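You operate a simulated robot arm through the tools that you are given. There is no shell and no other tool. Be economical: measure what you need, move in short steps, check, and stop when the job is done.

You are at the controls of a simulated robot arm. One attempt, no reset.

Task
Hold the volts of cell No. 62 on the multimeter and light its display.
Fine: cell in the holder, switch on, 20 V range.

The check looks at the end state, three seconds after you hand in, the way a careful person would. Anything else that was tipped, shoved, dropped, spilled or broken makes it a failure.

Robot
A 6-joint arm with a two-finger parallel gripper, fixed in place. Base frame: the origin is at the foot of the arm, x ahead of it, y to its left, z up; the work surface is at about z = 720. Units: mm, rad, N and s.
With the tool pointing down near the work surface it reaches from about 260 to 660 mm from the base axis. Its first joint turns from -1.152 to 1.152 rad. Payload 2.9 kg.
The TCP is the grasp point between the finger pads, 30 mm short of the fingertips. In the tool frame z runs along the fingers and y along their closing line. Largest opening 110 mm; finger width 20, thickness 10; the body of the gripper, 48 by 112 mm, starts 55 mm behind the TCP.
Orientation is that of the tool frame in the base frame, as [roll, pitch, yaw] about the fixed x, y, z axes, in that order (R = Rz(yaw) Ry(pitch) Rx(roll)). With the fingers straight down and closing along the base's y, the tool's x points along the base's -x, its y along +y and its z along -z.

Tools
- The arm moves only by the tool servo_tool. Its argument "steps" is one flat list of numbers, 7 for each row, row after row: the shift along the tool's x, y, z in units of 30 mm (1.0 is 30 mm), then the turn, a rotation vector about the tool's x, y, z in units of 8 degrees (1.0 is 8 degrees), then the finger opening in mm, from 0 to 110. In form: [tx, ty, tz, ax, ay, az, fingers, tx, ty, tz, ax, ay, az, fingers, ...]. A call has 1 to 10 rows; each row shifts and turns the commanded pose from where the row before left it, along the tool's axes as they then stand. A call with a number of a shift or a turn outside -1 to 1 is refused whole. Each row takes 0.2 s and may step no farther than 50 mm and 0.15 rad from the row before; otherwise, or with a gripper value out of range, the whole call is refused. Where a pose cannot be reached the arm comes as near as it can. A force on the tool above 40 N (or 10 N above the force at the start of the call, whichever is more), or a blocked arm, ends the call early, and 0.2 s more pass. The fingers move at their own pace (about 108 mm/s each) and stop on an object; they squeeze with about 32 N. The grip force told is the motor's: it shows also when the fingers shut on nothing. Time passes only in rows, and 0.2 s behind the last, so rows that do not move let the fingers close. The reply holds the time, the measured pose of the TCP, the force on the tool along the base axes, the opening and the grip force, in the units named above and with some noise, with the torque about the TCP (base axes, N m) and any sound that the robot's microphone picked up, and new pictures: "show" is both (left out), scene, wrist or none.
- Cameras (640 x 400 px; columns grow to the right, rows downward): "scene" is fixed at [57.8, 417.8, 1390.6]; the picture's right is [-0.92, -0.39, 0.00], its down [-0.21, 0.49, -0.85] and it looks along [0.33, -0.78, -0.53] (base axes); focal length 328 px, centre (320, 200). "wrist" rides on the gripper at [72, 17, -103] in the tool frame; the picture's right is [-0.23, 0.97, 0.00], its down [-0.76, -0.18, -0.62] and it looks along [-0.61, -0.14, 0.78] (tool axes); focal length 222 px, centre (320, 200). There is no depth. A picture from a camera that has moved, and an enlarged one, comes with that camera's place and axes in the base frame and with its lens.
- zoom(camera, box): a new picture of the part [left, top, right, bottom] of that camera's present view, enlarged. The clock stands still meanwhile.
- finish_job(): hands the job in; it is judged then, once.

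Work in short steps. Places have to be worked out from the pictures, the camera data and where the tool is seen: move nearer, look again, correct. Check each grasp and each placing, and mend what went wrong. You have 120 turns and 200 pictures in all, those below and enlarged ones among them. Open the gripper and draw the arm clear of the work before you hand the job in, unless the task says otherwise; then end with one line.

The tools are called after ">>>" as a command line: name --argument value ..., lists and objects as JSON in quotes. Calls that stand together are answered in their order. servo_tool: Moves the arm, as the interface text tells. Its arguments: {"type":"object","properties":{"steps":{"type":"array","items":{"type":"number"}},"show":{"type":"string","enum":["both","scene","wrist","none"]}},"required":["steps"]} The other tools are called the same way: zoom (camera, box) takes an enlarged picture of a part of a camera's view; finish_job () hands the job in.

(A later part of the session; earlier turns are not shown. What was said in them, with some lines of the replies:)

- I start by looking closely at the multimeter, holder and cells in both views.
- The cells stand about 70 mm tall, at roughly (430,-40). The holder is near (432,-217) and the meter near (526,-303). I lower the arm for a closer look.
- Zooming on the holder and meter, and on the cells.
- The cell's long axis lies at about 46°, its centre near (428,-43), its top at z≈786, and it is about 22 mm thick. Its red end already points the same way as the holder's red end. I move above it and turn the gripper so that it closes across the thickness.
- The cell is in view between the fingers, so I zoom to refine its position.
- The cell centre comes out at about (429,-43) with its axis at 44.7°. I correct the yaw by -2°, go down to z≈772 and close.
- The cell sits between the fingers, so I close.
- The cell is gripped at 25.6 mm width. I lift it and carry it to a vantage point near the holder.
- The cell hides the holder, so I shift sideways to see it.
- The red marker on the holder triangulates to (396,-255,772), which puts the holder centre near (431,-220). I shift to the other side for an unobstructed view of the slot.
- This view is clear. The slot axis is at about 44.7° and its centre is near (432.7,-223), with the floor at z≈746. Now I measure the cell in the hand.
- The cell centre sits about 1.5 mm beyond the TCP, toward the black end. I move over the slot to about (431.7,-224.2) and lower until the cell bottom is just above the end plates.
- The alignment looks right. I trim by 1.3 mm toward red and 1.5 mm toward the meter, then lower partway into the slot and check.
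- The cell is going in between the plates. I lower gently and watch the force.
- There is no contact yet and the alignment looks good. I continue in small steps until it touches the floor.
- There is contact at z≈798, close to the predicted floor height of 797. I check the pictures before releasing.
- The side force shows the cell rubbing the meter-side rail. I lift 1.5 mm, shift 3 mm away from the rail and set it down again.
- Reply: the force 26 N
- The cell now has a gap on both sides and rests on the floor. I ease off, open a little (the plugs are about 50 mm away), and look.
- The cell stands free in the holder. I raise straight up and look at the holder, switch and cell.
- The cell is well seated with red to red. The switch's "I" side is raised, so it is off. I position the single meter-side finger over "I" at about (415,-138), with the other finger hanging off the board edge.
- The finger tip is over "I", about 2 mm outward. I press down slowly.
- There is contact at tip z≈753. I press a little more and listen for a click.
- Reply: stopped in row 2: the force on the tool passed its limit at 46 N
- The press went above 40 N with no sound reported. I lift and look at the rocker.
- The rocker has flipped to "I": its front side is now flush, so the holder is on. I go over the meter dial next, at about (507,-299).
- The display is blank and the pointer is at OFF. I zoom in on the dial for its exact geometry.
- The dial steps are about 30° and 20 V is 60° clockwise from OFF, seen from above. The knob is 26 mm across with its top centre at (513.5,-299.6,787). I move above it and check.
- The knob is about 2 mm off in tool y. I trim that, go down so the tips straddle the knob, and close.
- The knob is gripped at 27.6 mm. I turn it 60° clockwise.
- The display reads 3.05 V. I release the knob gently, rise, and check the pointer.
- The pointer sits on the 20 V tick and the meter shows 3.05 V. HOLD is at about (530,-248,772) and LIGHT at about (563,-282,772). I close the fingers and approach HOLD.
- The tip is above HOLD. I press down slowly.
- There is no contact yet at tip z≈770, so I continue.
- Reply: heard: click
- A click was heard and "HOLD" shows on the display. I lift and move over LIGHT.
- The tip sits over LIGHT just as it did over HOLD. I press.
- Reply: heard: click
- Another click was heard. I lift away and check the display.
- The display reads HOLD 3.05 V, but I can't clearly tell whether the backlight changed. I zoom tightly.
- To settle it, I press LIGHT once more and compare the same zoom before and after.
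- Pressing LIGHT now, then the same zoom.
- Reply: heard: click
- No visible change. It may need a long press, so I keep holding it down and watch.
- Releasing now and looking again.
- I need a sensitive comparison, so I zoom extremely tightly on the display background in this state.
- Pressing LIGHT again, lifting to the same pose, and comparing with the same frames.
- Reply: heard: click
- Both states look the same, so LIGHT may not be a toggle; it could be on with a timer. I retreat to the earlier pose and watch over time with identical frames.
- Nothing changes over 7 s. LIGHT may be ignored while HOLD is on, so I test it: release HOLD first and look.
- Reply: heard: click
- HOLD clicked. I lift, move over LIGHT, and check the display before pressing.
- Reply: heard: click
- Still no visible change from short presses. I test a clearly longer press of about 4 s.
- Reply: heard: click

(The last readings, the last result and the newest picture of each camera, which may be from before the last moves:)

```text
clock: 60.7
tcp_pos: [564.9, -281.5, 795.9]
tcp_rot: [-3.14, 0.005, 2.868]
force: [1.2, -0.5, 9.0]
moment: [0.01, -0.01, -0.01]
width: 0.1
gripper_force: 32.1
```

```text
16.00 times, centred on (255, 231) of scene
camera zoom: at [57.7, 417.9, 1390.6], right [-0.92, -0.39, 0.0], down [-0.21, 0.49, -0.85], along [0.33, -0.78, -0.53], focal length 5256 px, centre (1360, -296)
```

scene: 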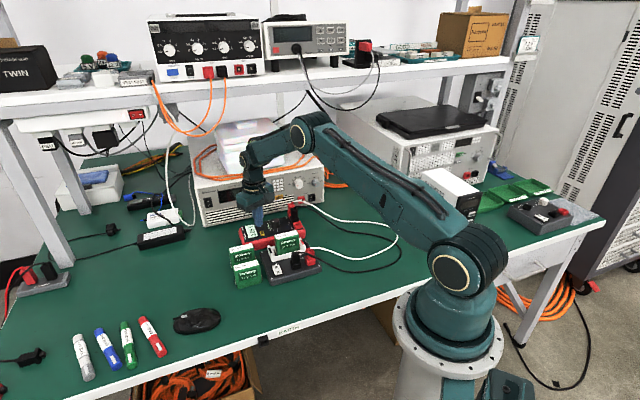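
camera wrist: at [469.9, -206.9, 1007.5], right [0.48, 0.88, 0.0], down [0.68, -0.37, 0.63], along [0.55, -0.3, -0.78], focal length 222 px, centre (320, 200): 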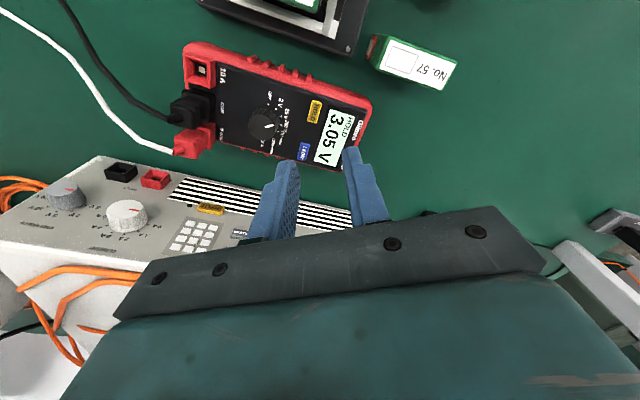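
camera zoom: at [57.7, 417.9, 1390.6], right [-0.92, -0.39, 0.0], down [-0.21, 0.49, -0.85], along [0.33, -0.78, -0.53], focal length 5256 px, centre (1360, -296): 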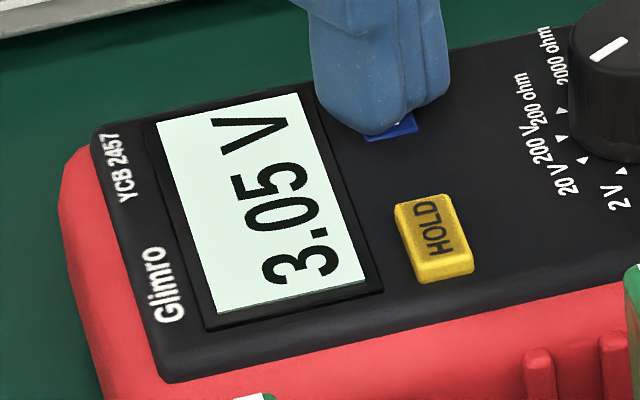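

No change either. I release and make a more sensitive test: a maximum-magnification patch of the display, before and after a press, from the same pose.

>>> servo_tool --steps '[0, 0, -0.62, 0, 0, 0, 0, 0, 0, 0, 0, 0, 0, 0]' --show "none"

>>> zoom --camera "wrist" --box '[352, 155, 382, 174]'

>>> servo_tool --steps '[0, 0, 0.3, 0, 0, 0, 0, 0, 0, 0.12, 0, 0, 0, 0, 0, 0, 0.1, 0, 0, 0, 0, 0, 0, 0.08, 0, 0, 0, 0, 0, 0, -0.6, 0, 0, 0, 0, 0, 0, 0, 0, 0, 0, 0]' --show "none"

>>> zoom --camera "wrist" --box '[352, 155, 382, 174]'

```text
clock: 61.3
tcp_pos: [563.7, -281.4, 813.1]
tcp_rot: [-3.139, 0.002, 2.867]
force: [0.2, -0.1, -1.1]
moment: [0.0, -0.01, 0.02]
width: 0.1
gripper_force: 32.1
```

```text
16.00 times, centred on (367, 164) of wrist
camera zoom: at [498.2, -245.3, 916.7], right [0.48, 0.88, 0.0], down [0.68, -0.38, 0.63], along [0.55, -0.3, -0.78], focal length 3554 px, centre (-432, 768)
```

zoom: 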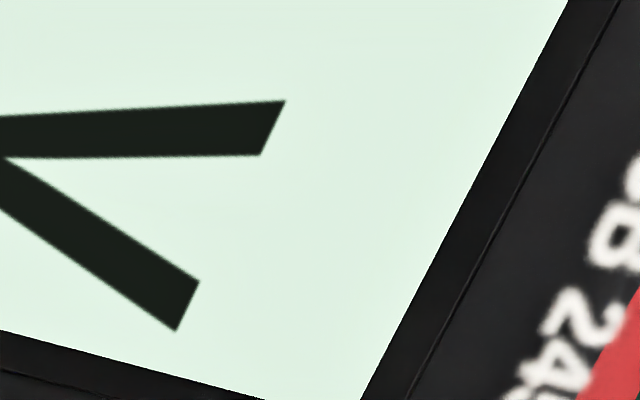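

```text
clock: 62.7
tcp_pos: [563.4, -282.3, 815.4]
tcp_rot: [-3.141, 0.004, 2.868]
force: [-0.2, -0.5, -0.3]
moment: [-0.01, -0.02, -0.03]
width: 0.0
gripper_force: 31.8
heard: click
```

```text
16.00 times, centred on (367, 164) of wrist
camera zoom: at [498.4, -245.2, 917.1], right [0.48, 0.88, 0.0], down [0.68, -0.38, 0.63], along [0.55, -0.3, -0.78], focal length 3554 px, centre (-432, 768)
```

zoom: 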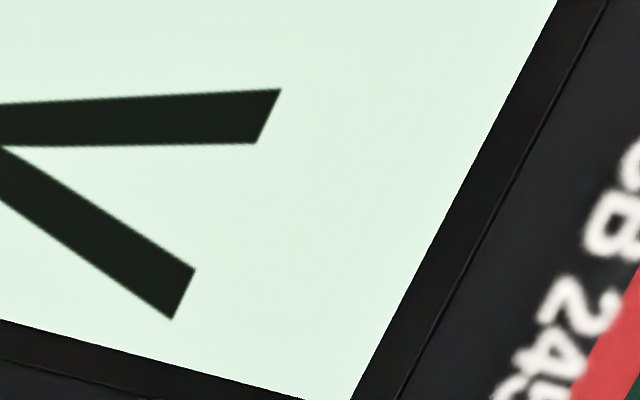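

The two patches are identical, so LIGHT is not a toggle here. It may switch the light on with a time-out, so I wait about 22 s without touching it and look at the same patch.

>>> servo_tool --steps '[0, 0, 0, 0, 0, 0, 0, 0, 0, 0, 0, 0, 0, 0, 0, 0, 0, 0, 0, 0, 0, 0, 0, 0, 0, 0, 0, 0, 0, 0, 0, 0, 0, 0, 0, 0, 0, 0, 0, 0, 0, 0, 0, 0, 0, 0, 0, 0, 0, 0, 0, 0, 0, 0, 0, 0, 0, 0, 0, 0, 0, 0, 0, 0, 0, 0, 0, 0, 0, 0]' --show "none"

>>> servo_tool --steps '[0, 0, 0, 0, 0, 0, 0, 0, 0, 0, 0, 0, 0, 0, 0, 0, 0, 0, 0, 0, 0, 0, 0, 0, 0, 0, 0, 0, 0, 0, 0, 0, 0, 0, 0, 0, 0, 0, 0, 0, 0, 0, 0, 0, 0, 0, 0, 0, 0, 0, 0, 0, 0, 0, 0, 0, 0, 0, 0, 0, 0, 0, 0, 0, 0, 0, 0, 0, 0, 0]' --show "none"

>>> servo_tool --steps '[0, 0, 0, 0, 0, 0, 0, 0, 0, 0, 0, 0, 0, 0, 0, 0, 0, 0, 0, 0, 0, 0, 0, 0, 0, 0, 0, 0, 0, 0, 0, 0, 0, 0, 0, 0, 0, 0, 0, 0, 0, 0, 0, 0, 0, 0, 0, 0, 0, 0, 0, 0, 0, 0, 0, 0, 0, 0, 0, 0, 0, 0, 0, 0, 0, 0, 0, 0, 0, 0]' --show "none"

>>> servo_tool --steps '[0, 0, 0, 0, 0, 0, 0, 0, 0, 0, 0, 0, 0, 0, 0, 0, 0, 0, 0, 0, 0, 0, 0, 0, 0, 0, 0, 0, 0, 0, 0, 0, 0, 0, 0, 0, 0, 0, 0, 0, 0, 0, 0, 0, 0, 0, 0, 0, 0, 0, 0, 0, 0, 0, 0, 0, 0, 0, 0, 0, 0, 0, 0, 0, 0, 0, 0, 0, 0, 0]' --show "none"

>>> servo_tool --steps '[0, 0, 0, 0, 0, 0, 0, 0, 0, 0, 0, 0, 0, 0, 0, 0, 0, 0, 0, 0, 0, 0, 0, 0, 0, 0, 0, 0, 0, 0, 0, 0, 0, 0, 0, 0, 0, 0, 0, 0, 0, 0, 0, 0, 0, 0, 0, 0, 0, 0, 0, 0, 0, 0, 0, 0, 0, 0, 0, 0, 0, 0, 0, 0, 0, 0, 0, 0, 0, 0]' --show "none"

>>> servo_tool --steps '[0, 0, 0, 0, 0, 0, 0, 0, 0, 0, 0, 0, 0, 0, 0, 0, 0, 0, 0, 0, 0, 0, 0, 0, 0, 0, 0, 0, 0, 0, 0, 0, 0, 0, 0, 0, 0, 0, 0, 0, 0, 0, 0, 0, 0, 0, 0, 0, 0, 0, 0, 0, 0, 0, 0, 0, 0, 0, 0, 0, 0, 0, 0, 0, 0, 0, 0, 0, 0, 0]' --show "none"

>>> servo_tool --steps '[0, 0, 0, 0, 0, 0, 0, 0, 0, 0, 0, 0, 0, 0, 0, 0, 0, 0, 0, 0, 0, 0, 0, 0, 0, 0, 0, 0, 0, 0, 0, 0, 0, 0, 0, 0, 0, 0, 0, 0, 0, 0, 0, 0, 0, 0, 0, 0, 0, 0, 0, 0, 0, 0, 0, 0, 0, 0, 0, 0, 0, 0, 0, 0, 0, 0, 0, 0, 0, 0]' --show "none"

>>> servo_tool --steps '[0, 0, 0, 0, 0, 0, 0, 0, 0, 0, 0, 0, 0, 0, 0, 0, 0, 0, 0, 0, 0, 0, 0, 0, 0, 0, 0, 0, 0, 0, 0, 0, 0, 0, 0, 0, 0, 0, 0, 0, 0, 0, 0, 0, 0, 0, 0, 0, 0, 0, 0, 0, 0, 0, 0, 0, 0, 0, 0, 0, 0, 0, 0, 0, 0, 0, 0, 0, 0, 0]' --show "none"

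>>> servo_tool --steps '[0, 0, 0, 0, 0, 0, 0, 0, 0, 0, 0, 0, 0, 0, 0, 0, 0, 0, 0, 0, 0, 0, 0, 0, 0, 0, 0, 0, 0, 0, 0, 0, 0, 0, 0, 0, 0, 0, 0, 0, 0, 0, 0, 0, 0, 0, 0, 0, 0, 0, 0, 0, 0, 0, 0, 0, 0, 0, 0, 0, 0, 0, 0, 0, 0, 0, 0, 0, 0, 0]' --show "none"

>>> zoom --camera "wrist" --box '[352, 155, 382, 174]'

```text
clock: 64.9
tcp_pos: [565.0, -282.6, 815.2]
tcp_rot: [-3.14, 0.006, 2.867]
force: [0.1, -0.8, 0.6]
moment: [0.02, -0.02, -0.01]
width: 0.1
gripper_force: 32.2
```

```text
clock: 67.1
tcp_pos: [564.2, -282.8, 814.9]
tcp_rot: [-3.139, 0.005, 2.868]
force: [0.0, 0.4, 0.0]
moment: [0.0, 0.01, 0.01]
width: 0.0
gripper_force: 32.8
```

```text
clock: 69.3
tcp_pos: [564.0, -280.7, 814.7]
tcp_rot: [-3.141, 0.005, 2.867]
force: [-0.7, -0.2, -0.2]
moment: [0.03, -0.01, 0.0]
width: 0.0
gripper_force: 31.9
```

```text
clock: 71.5
tcp_pos: [563.5, -281.9, 815.9]
tcp_rot: [-3.139, 0.005, 2.868]
force: [-0.2, 0.6, -0.9]
moment: [-0.01, -0.03, 0.0]
width: 0.0
gripper_force: 32.0
```

```text
clock: 73.7
tcp_pos: [564.6, -280.2, 815.3]
tcp_rot: [-3.14, 0.005, 2.866]
force: [0.0, 0.3, -0.2]
moment: [0.0, 0.01, -0.01]
width: 0.0
gripper_force: 32.1
```

```text
clock: 75.9
tcp_pos: [563.7, -281.2, 815.4]
tcp_rot: [-3.139, 0.006, 2.868]
force: [-0.2, 0.2, 0.5]
moment: [-0.01, 0.0, 0.01]
width: 0.3
gripper_force: 32.2
```

```text
clock: 78.1
tcp_pos: [563.3, -281.6, 815.1]
tcp_rot: [-3.138, 0.005, 2.867]
force: [0.1, 0.1, -0.6]
moment: [0.0, -0.02, -0.01]
width: 0.1
gripper_force: 31.9
```

```text
clock: 80.3
tcp_pos: [564.5, -281.5, 815.5]
tcp_rot: [-3.14, 0.004, 2.866]
force: [0.0, 0.1, 0.4]
moment: [-0.03, -0.02, 0.0]
width: 0.0
gripper_force: 32.1
```

```text
clock: 82.5
tcp_pos: [563.4, -281.6, 814.6]
tcp_rot: [-3.14, 0.004, 2.866]
force: [0.9, -0.7, 0.3]
moment: [0.0, 0.02, 0.02]
width: 0.1
gripper_force: 31.6
```

```text
16.00 times, centred on (367, 164) of wrist
camera zoom: at [498.5, -245.3, 917.2], right [0.48, 0.88, 0.0], down [0.68, -0.37, 0.63], along [0.55, -0.3, -0.78], focal length 3554 px, centre (-432, 768)
```

zoom: 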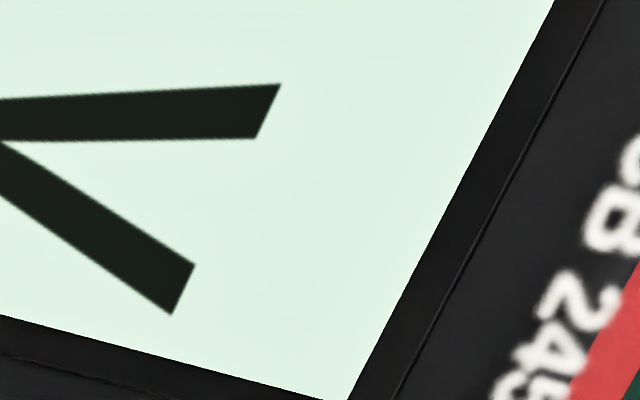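

There is no time-out either. For a clean baseline I power-cycle the meter (OFF, then back to 20 V) and compare a fresh display with one after a single LIGHT press. First I re-grip the knob.

>>> servo_tool --steps '[0, 0, -1, 0, 0, 0, 20, 0.722, -0.5, 0, 0, 0, 0, 46, 0.722, -0.5, 0, 0, 0, 0, 46, 0, 0, 0, 0, 0, 0, 46]' --show "none"

>>> zoom --camera "wrist" --box '[240, 80, 440, 220]'

```text
clock: 83.5
tcp_pos: [514.6, -298.4, 846.1]
tcp_rot: [-3.141, 0.005, 2.867]
force: [0.2, -0.5, -0.3]
moment: [0.01, -0.04, 0.0]
width: 45.9
gripper_force: 0.2
```

```text
2.86 times, centred on (340, 150) of wrist
camera zoom: at [448.2, -262.1, 947.8], right [0.48, 0.88, 0.0], down [0.68, -0.37, 0.63], along [0.55, -0.3, -0.78], focal length 635 px, centre (263, 343)
```

zoom: 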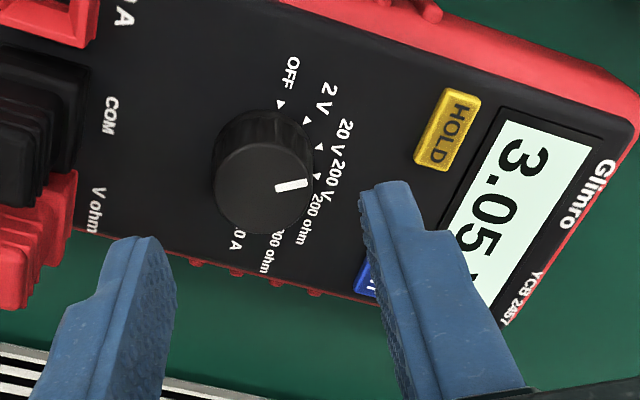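

The knob is centred and the pointer is on 20 V. I grip it and turn 60° back to OFF.

>>> servo_tool --steps '[0, 0, 0.75, 0, 0, 0, 46, 0, 0, 0.74, 0, 0, 0, 46, 0, 0, 0, 0, 0, 0, 30, 0, 0, 0, 0, 0, 0, 15, 0, 0, 0, 0, 0, 0, 15]' --show "none"

>>> servo_tool --steps '[0, 0, 0, 0, 0, -0.94, 15, 0, 0, 0, 0, 0, -0.94, 15, 0, 0, 0, 0, 0, -0.94, 15, 0, 0, 0, 0, 0, -0.94, 15, 0, 0, 0, 0, 0, -0.94, 15, 0, 0, 0, 0, 0, -0.94, 15, 0, 0, 0, 0, 0, -0.94, 15, 0, 0, 0, 0, 0, -0.94, 15]' --show "none"

>>> zoom --camera "scene" --box '[245, 195, 315, 255]'

```text
clock: 84.7
tcp_pos: [515.0, -298.3, 801.2]
tcp_rot: [-3.14, 0.004, 2.869]
force: [-1.4, -2.3, -0.1]
moment: [-0.24, -0.29, -0.01]
width: 27.7
gripper_force: 31.9
```

```text
clock: 86.5
tcp_pos: [515.2, -298.1, 801.0]
tcp_rot: [-3.135, 0.0, -2.365]
force: [-4.9, -5.3, 7.0]
moment: [0.03, -0.02, -0.25]
width: 27.6
gripper_force: 31.7
```

```text
6.67 times, centred on (280, 225) of scene
camera zoom: at [57.6, 417.8, 1390.6], right [-0.92, -0.39, 0.0], down [-0.21, 0.49, -0.85], along [0.33, -0.78, -0.53], focal length 2190 px, centre (587, 33)
```

zoom: 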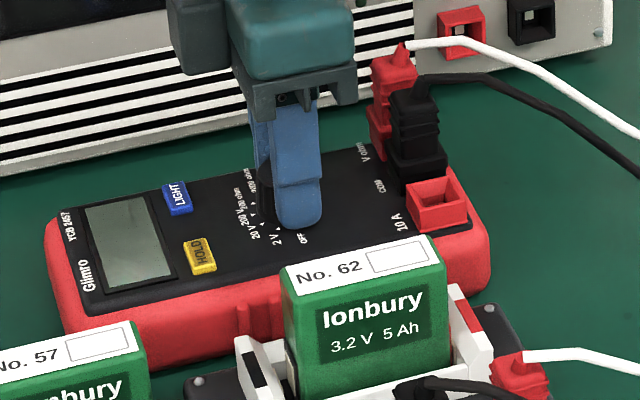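

It's off. I turn back 60° clockwise to 20 V and look at the fresh display.

>>> servo_tool --steps '[0, 0, 0, 0, 0, 0.94, 15, 0, 0, 0, 0, 0, 0.94, 15, 0, 0, 0, 0, 0, 0.94, 15, 0, 0, 0, 0, 0, 0.94, 15, 0, 0, 0, 0, 0, 0.94, 15, 0, 0, 0, 0, 0, 0.94, 15, 0, 0, 0, 0, 0, 0.94, 15, 0, 0, 0, 0, 0, 0.94, 15]' --show "none"

>>> zoom --camera "scene" --box '[245, 195, 315, 255]'

>>> servo_tool --steps '[0, 0, 0, 0, 0, 0, 36, 0, 0, 0, 0, 0, 0, 44, 0, 0, -0.75, 0, 0, 0, 44, 0, 0, -0.75, 0, 0, 0, 44]' --show "none"

>>> zoom --camera "wrist" --box '[240, 80, 440, 220]'

```text
clock: 88.3
tcp_pos: [515.3, -298.2, 799.4]
tcp_rot: [-3.14, 0.006, 2.864]
force: [-9.0, -4.2, 14.0]
moment: [-0.01, 0.71, 0.02]
width: 28.0
gripper_force: 32.2
```

```text
6.67 times, centred on (280, 225) of scene
camera zoom: at [57.4, 417.9, 1390.6], right [-0.92, -0.39, 0.0], down [-0.21, 0.49, -0.85], along [0.33, -0.78, -0.53], focal length 2190 px, centre (587, 33)
```

zoom: 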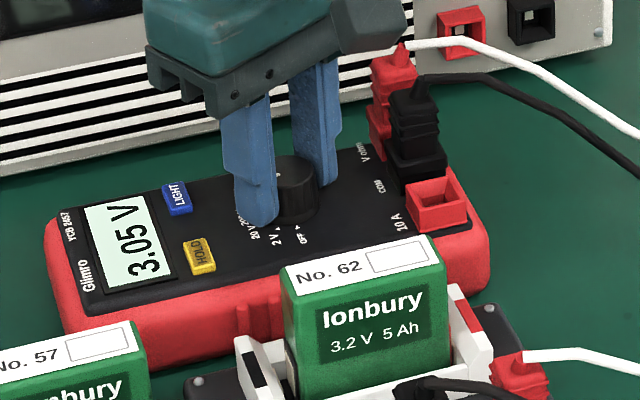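

```text
clock: 89.3
tcp_pos: [514.5, -297.8, 845.4]
tcp_rot: [-3.14, 0.006, 2.868]
force: [-0.1, 0.3, 0.3]
moment: [0.0, -0.02, -0.01]
width: 44.3
gripper_force: 0.0
```

```text
2.86 times, centred on (340, 150) of wrist
camera zoom: at [448.7, -261.9, 947.8], right [0.48, 0.88, 0.0], down [0.68, -0.38, 0.63], along [0.55, -0.3, -0.78], focal length 635 px, centre (263, 343)
```

zoom: 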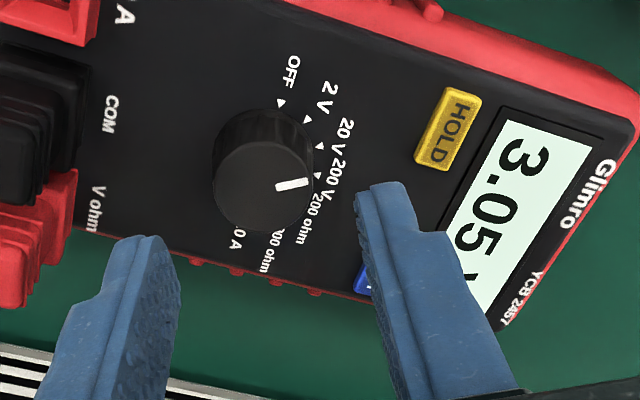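

The meter is back on 20 V. I go over LIGHT, take the tight patch fresh, press once, and take it again.

>>> servo_tool --steps '[-0.722, 0.49, 0, 0, 0, 0, 20, -0.722, 0.49, 0, 0, 0, 0, 0, 0, 0, 1, 0, 0, 0, 0, 0, 0, 0, 0, 0, 0, 0]' --show "none"

>>> zoom --camera "wrist" --box '[352, 155, 382, 174]'

>>> zoom --camera "scene" --box '[248, 222, 262, 240]'

>>> servo_tool --steps '[0, 0, 0.3, 0, 0, 0, 0, 0, 0, 0.12, 0, 0, 0, 0, 0, 0, 0.1, 0, 0, 0, 0, 0, 0, 0.08, 0, 0, 0, 0, 0, 0, -0.6, 0, 0, 0, 0, 0, 0, 0, 0, 0, 0, 0]' --show "none"

>>> zoom --camera "wrist" --box '[352, 155, 382, 174]'

>>> zoom --camera "scene" --box '[248, 222, 262, 240]'

```text
clock: 90.3
tcp_pos: [564.9, -281.3, 816.1]
tcp_rot: [-3.139, 0.004, 2.868]
force: [-0.2, 0.4, 0.0]
moment: [-0.03, 0.01, 0.0]
width: 0.1
gripper_force: 32.1
```

```text
16.00 times, centred on (367, 164) of wrist
camera zoom: at [498.9, -245.3, 918.5], right [0.48, 0.88, 0.0], down [0.68, -0.37, 0.63], along [0.55, -0.3, -0.78], focal length 3554 px, centre (-432, 768)
```

zoom: 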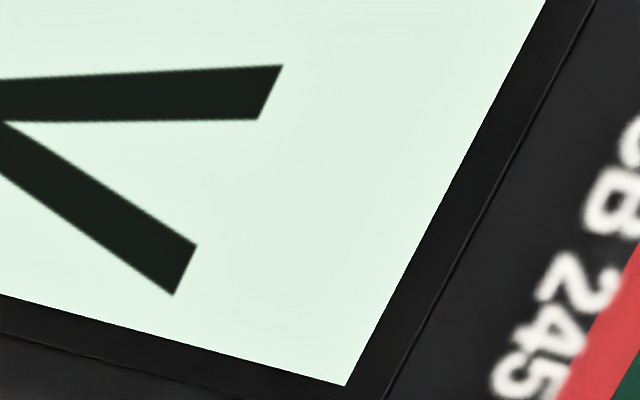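

```text
16.00 times, centred on (255, 231) of scene
camera zoom: at [57.8, 417.8, 1390.6], right [-0.92, -0.39, 0.0], down [-0.21, 0.49, -0.85], along [0.33, -0.78, -0.53], focal length 5256 px, centre (1360, -296)
```

zoom: 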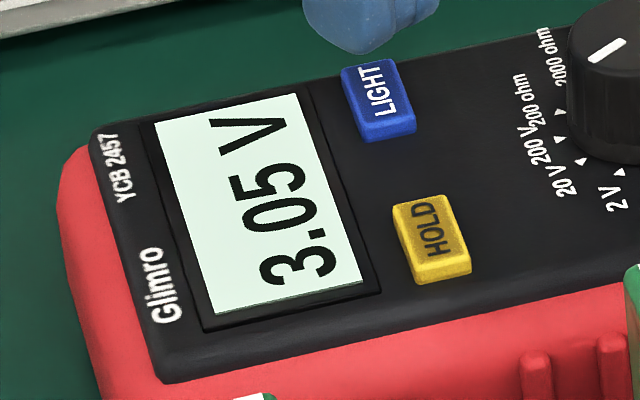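

```text
clock: 91.7
tcp_pos: [563.5, -281.5, 815.3]
tcp_rot: [-3.14, 0.004, 2.867]
force: [-0.2, 0.1, 0.5]
moment: [0.03, -0.01, -0.03]
width: 0.0
gripper_force: 32.0
heard: click
```

```text
16.00 times, centred on (367, 164) of wrist
camera zoom: at [498.3, -245.8, 917.5], right [0.48, 0.88, 0.0], down [0.68, -0.38, 0.63], along [0.55, -0.3, -0.78], focal length 3554 px, centre (-432, 768)
```

zoom: 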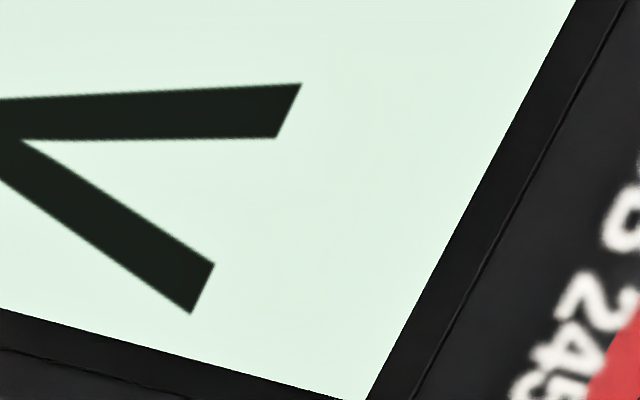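

```text
16.00 times, centred on (255, 231) of scene
camera zoom: at [57.8, 417.8, 1390.6], right [-0.92, -0.39, 0.0], down [-0.21, 0.49, -0.85], along [0.33, -0.78, -0.53], focal length 5256 px, centre (1360, -296)
```

zoom: 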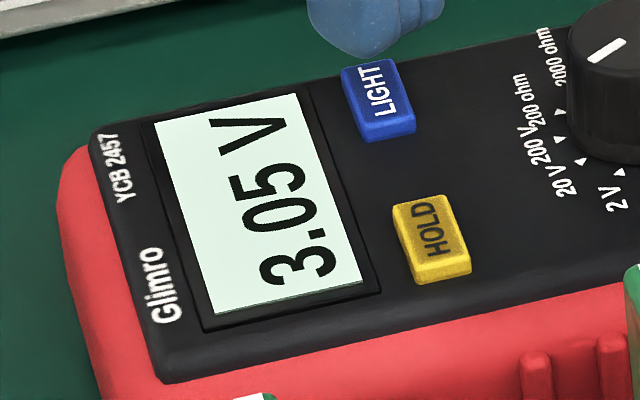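

The fresh display already looks fully lit and does not change visibly. LIGHT has now been pressed exactly once since power-on. Now I press HOLD once.

>>> servo_tool --steps '[0.677, 0.393, 0, 0, 0, 0, 0, 0.677, 0.393, 0, 0, 0, 0, 0, 0, 0, 0.3, 0, 0, 0, 0, 0, 0, 0.12, 0, 0, 0, 0, 0, 0, 0.08, 0, 0, 0, 0, 0, 0, 0.06, 0, 0, 0, 0, 0, 0, 0.04, 0, 0, 0, 0, 0, 0, -0.6, 0, 0, 0, 0]' --show "none"

>>> zoom --camera "scene" --box '[248, 222, 262, 240]'

```text
clock: 93.5
tcp_pos: [531.3, -247.5, 814.6]
tcp_rot: [-3.141, 0.006, 2.866]
force: [-0.3, 0.6, -0.1]
moment: [0.0, 0.03, 0.02]
width: 0.1
gripper_force: 31.9
heard: click
```

```text
16.00 times, centred on (255, 231) of scene
camera zoom: at [57.8, 417.8, 1390.6], right [-0.92, -0.39, 0.0], down [-0.21, 0.49, -0.85], along [0.33, -0.78, -0.53], focal length 5256 px, centre (1360, -296)
```

zoom: 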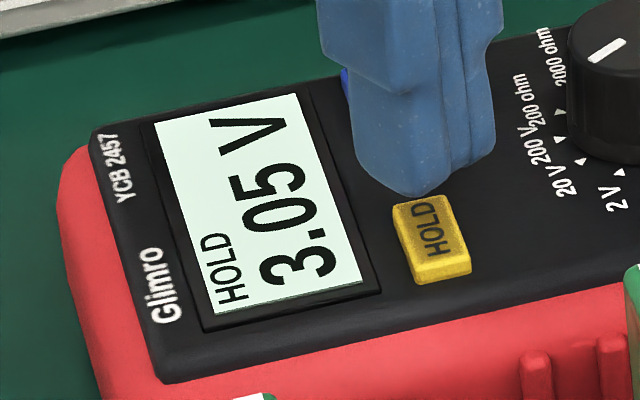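

HOLD 3.05 V shows on the 20 V range. I raise, open the gripper, draw clear, and take a last look at everything.

>>> servo_tool --steps '[0, 0, -1, 0, 0, 0, 20, 0, 0, -1, 0, 0, 0, 60, 0, 0, -1, 0, 0, 0, 90, 0.9, 0, -1, 0, 0, 0, 110, 1, 0, -1, 0, 0, 0, 110, 1, 0, -1, 0, 0, 0, 110, 1, 0, -0.5, 0, 0, 0, 110, 1, 0, 0, 0, 0, 0, 110]' --show "both"

>>> zoom --camera "scene" --box '[225, 190, 345, 310]'

```text
clock: 95.3
tcp_pos: [390.4, -206.5, 1007.7]
tcp_rot: [-3.14, 0.005, 2.868]
force: [-0.5, -0.4, -0.5]
moment: [0.02, -0.03, 0.01]
width: 110.0
gripper_force: 0.1
camera wrist: at [323.6, -171.2, 1111.3], right [0.48, 0.88, 0.0], down [0.68, -0.37, 0.63], along [0.55, -0.3, -0.78], focal length 222 px, centre (320, 200)
```

scene: 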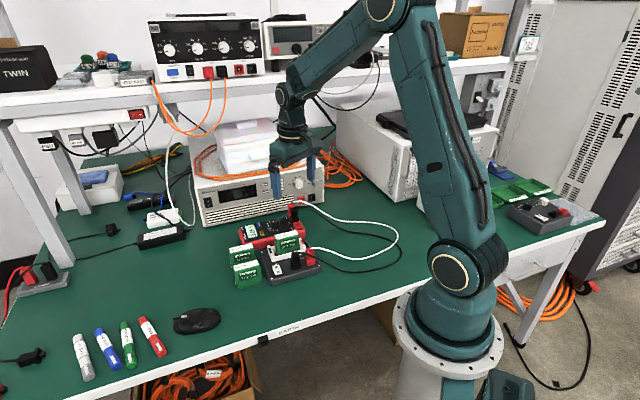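
wrist: 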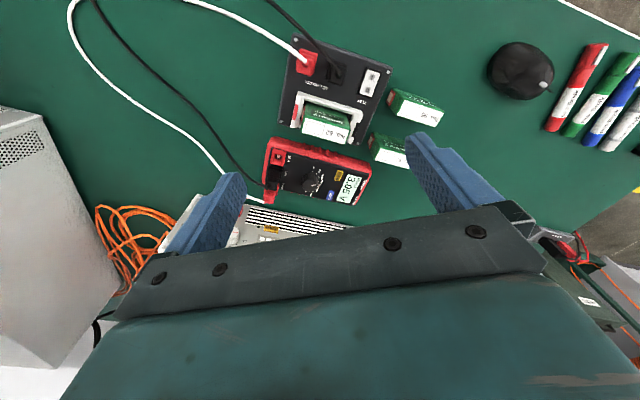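

```text
3.33 times, centred on (285, 250) of scene
camera zoom: at [57.8, 417.8, 1390.6], right [-0.92, -0.39, 0.0], down [-0.21, 0.49, -0.85], along [0.33, -0.78, -0.53], focal length 1095 px, centre (437, 33)
```

zoom: 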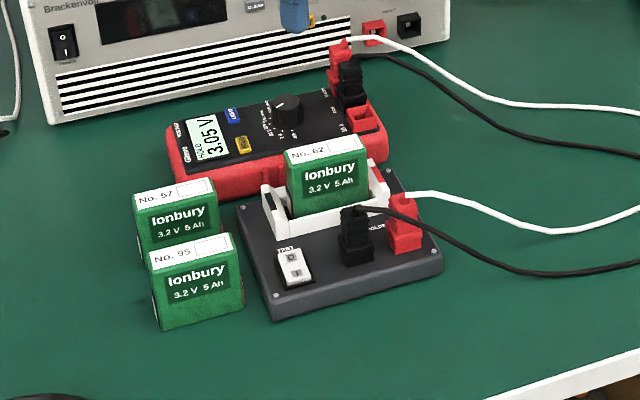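

Everything is upright, the display holds 3.05 V, and the arm is clear, so I hand in.

>>> finish_job

```text
The job is handed in.
```

Cell No. 62 is in the holder (red to red), the switch is on and the meter holds 3.05 V on the 20 V range; I pressed LIGHT once after power-on, but the display looked equally bright before and after, so I could not confirm that the light responded.
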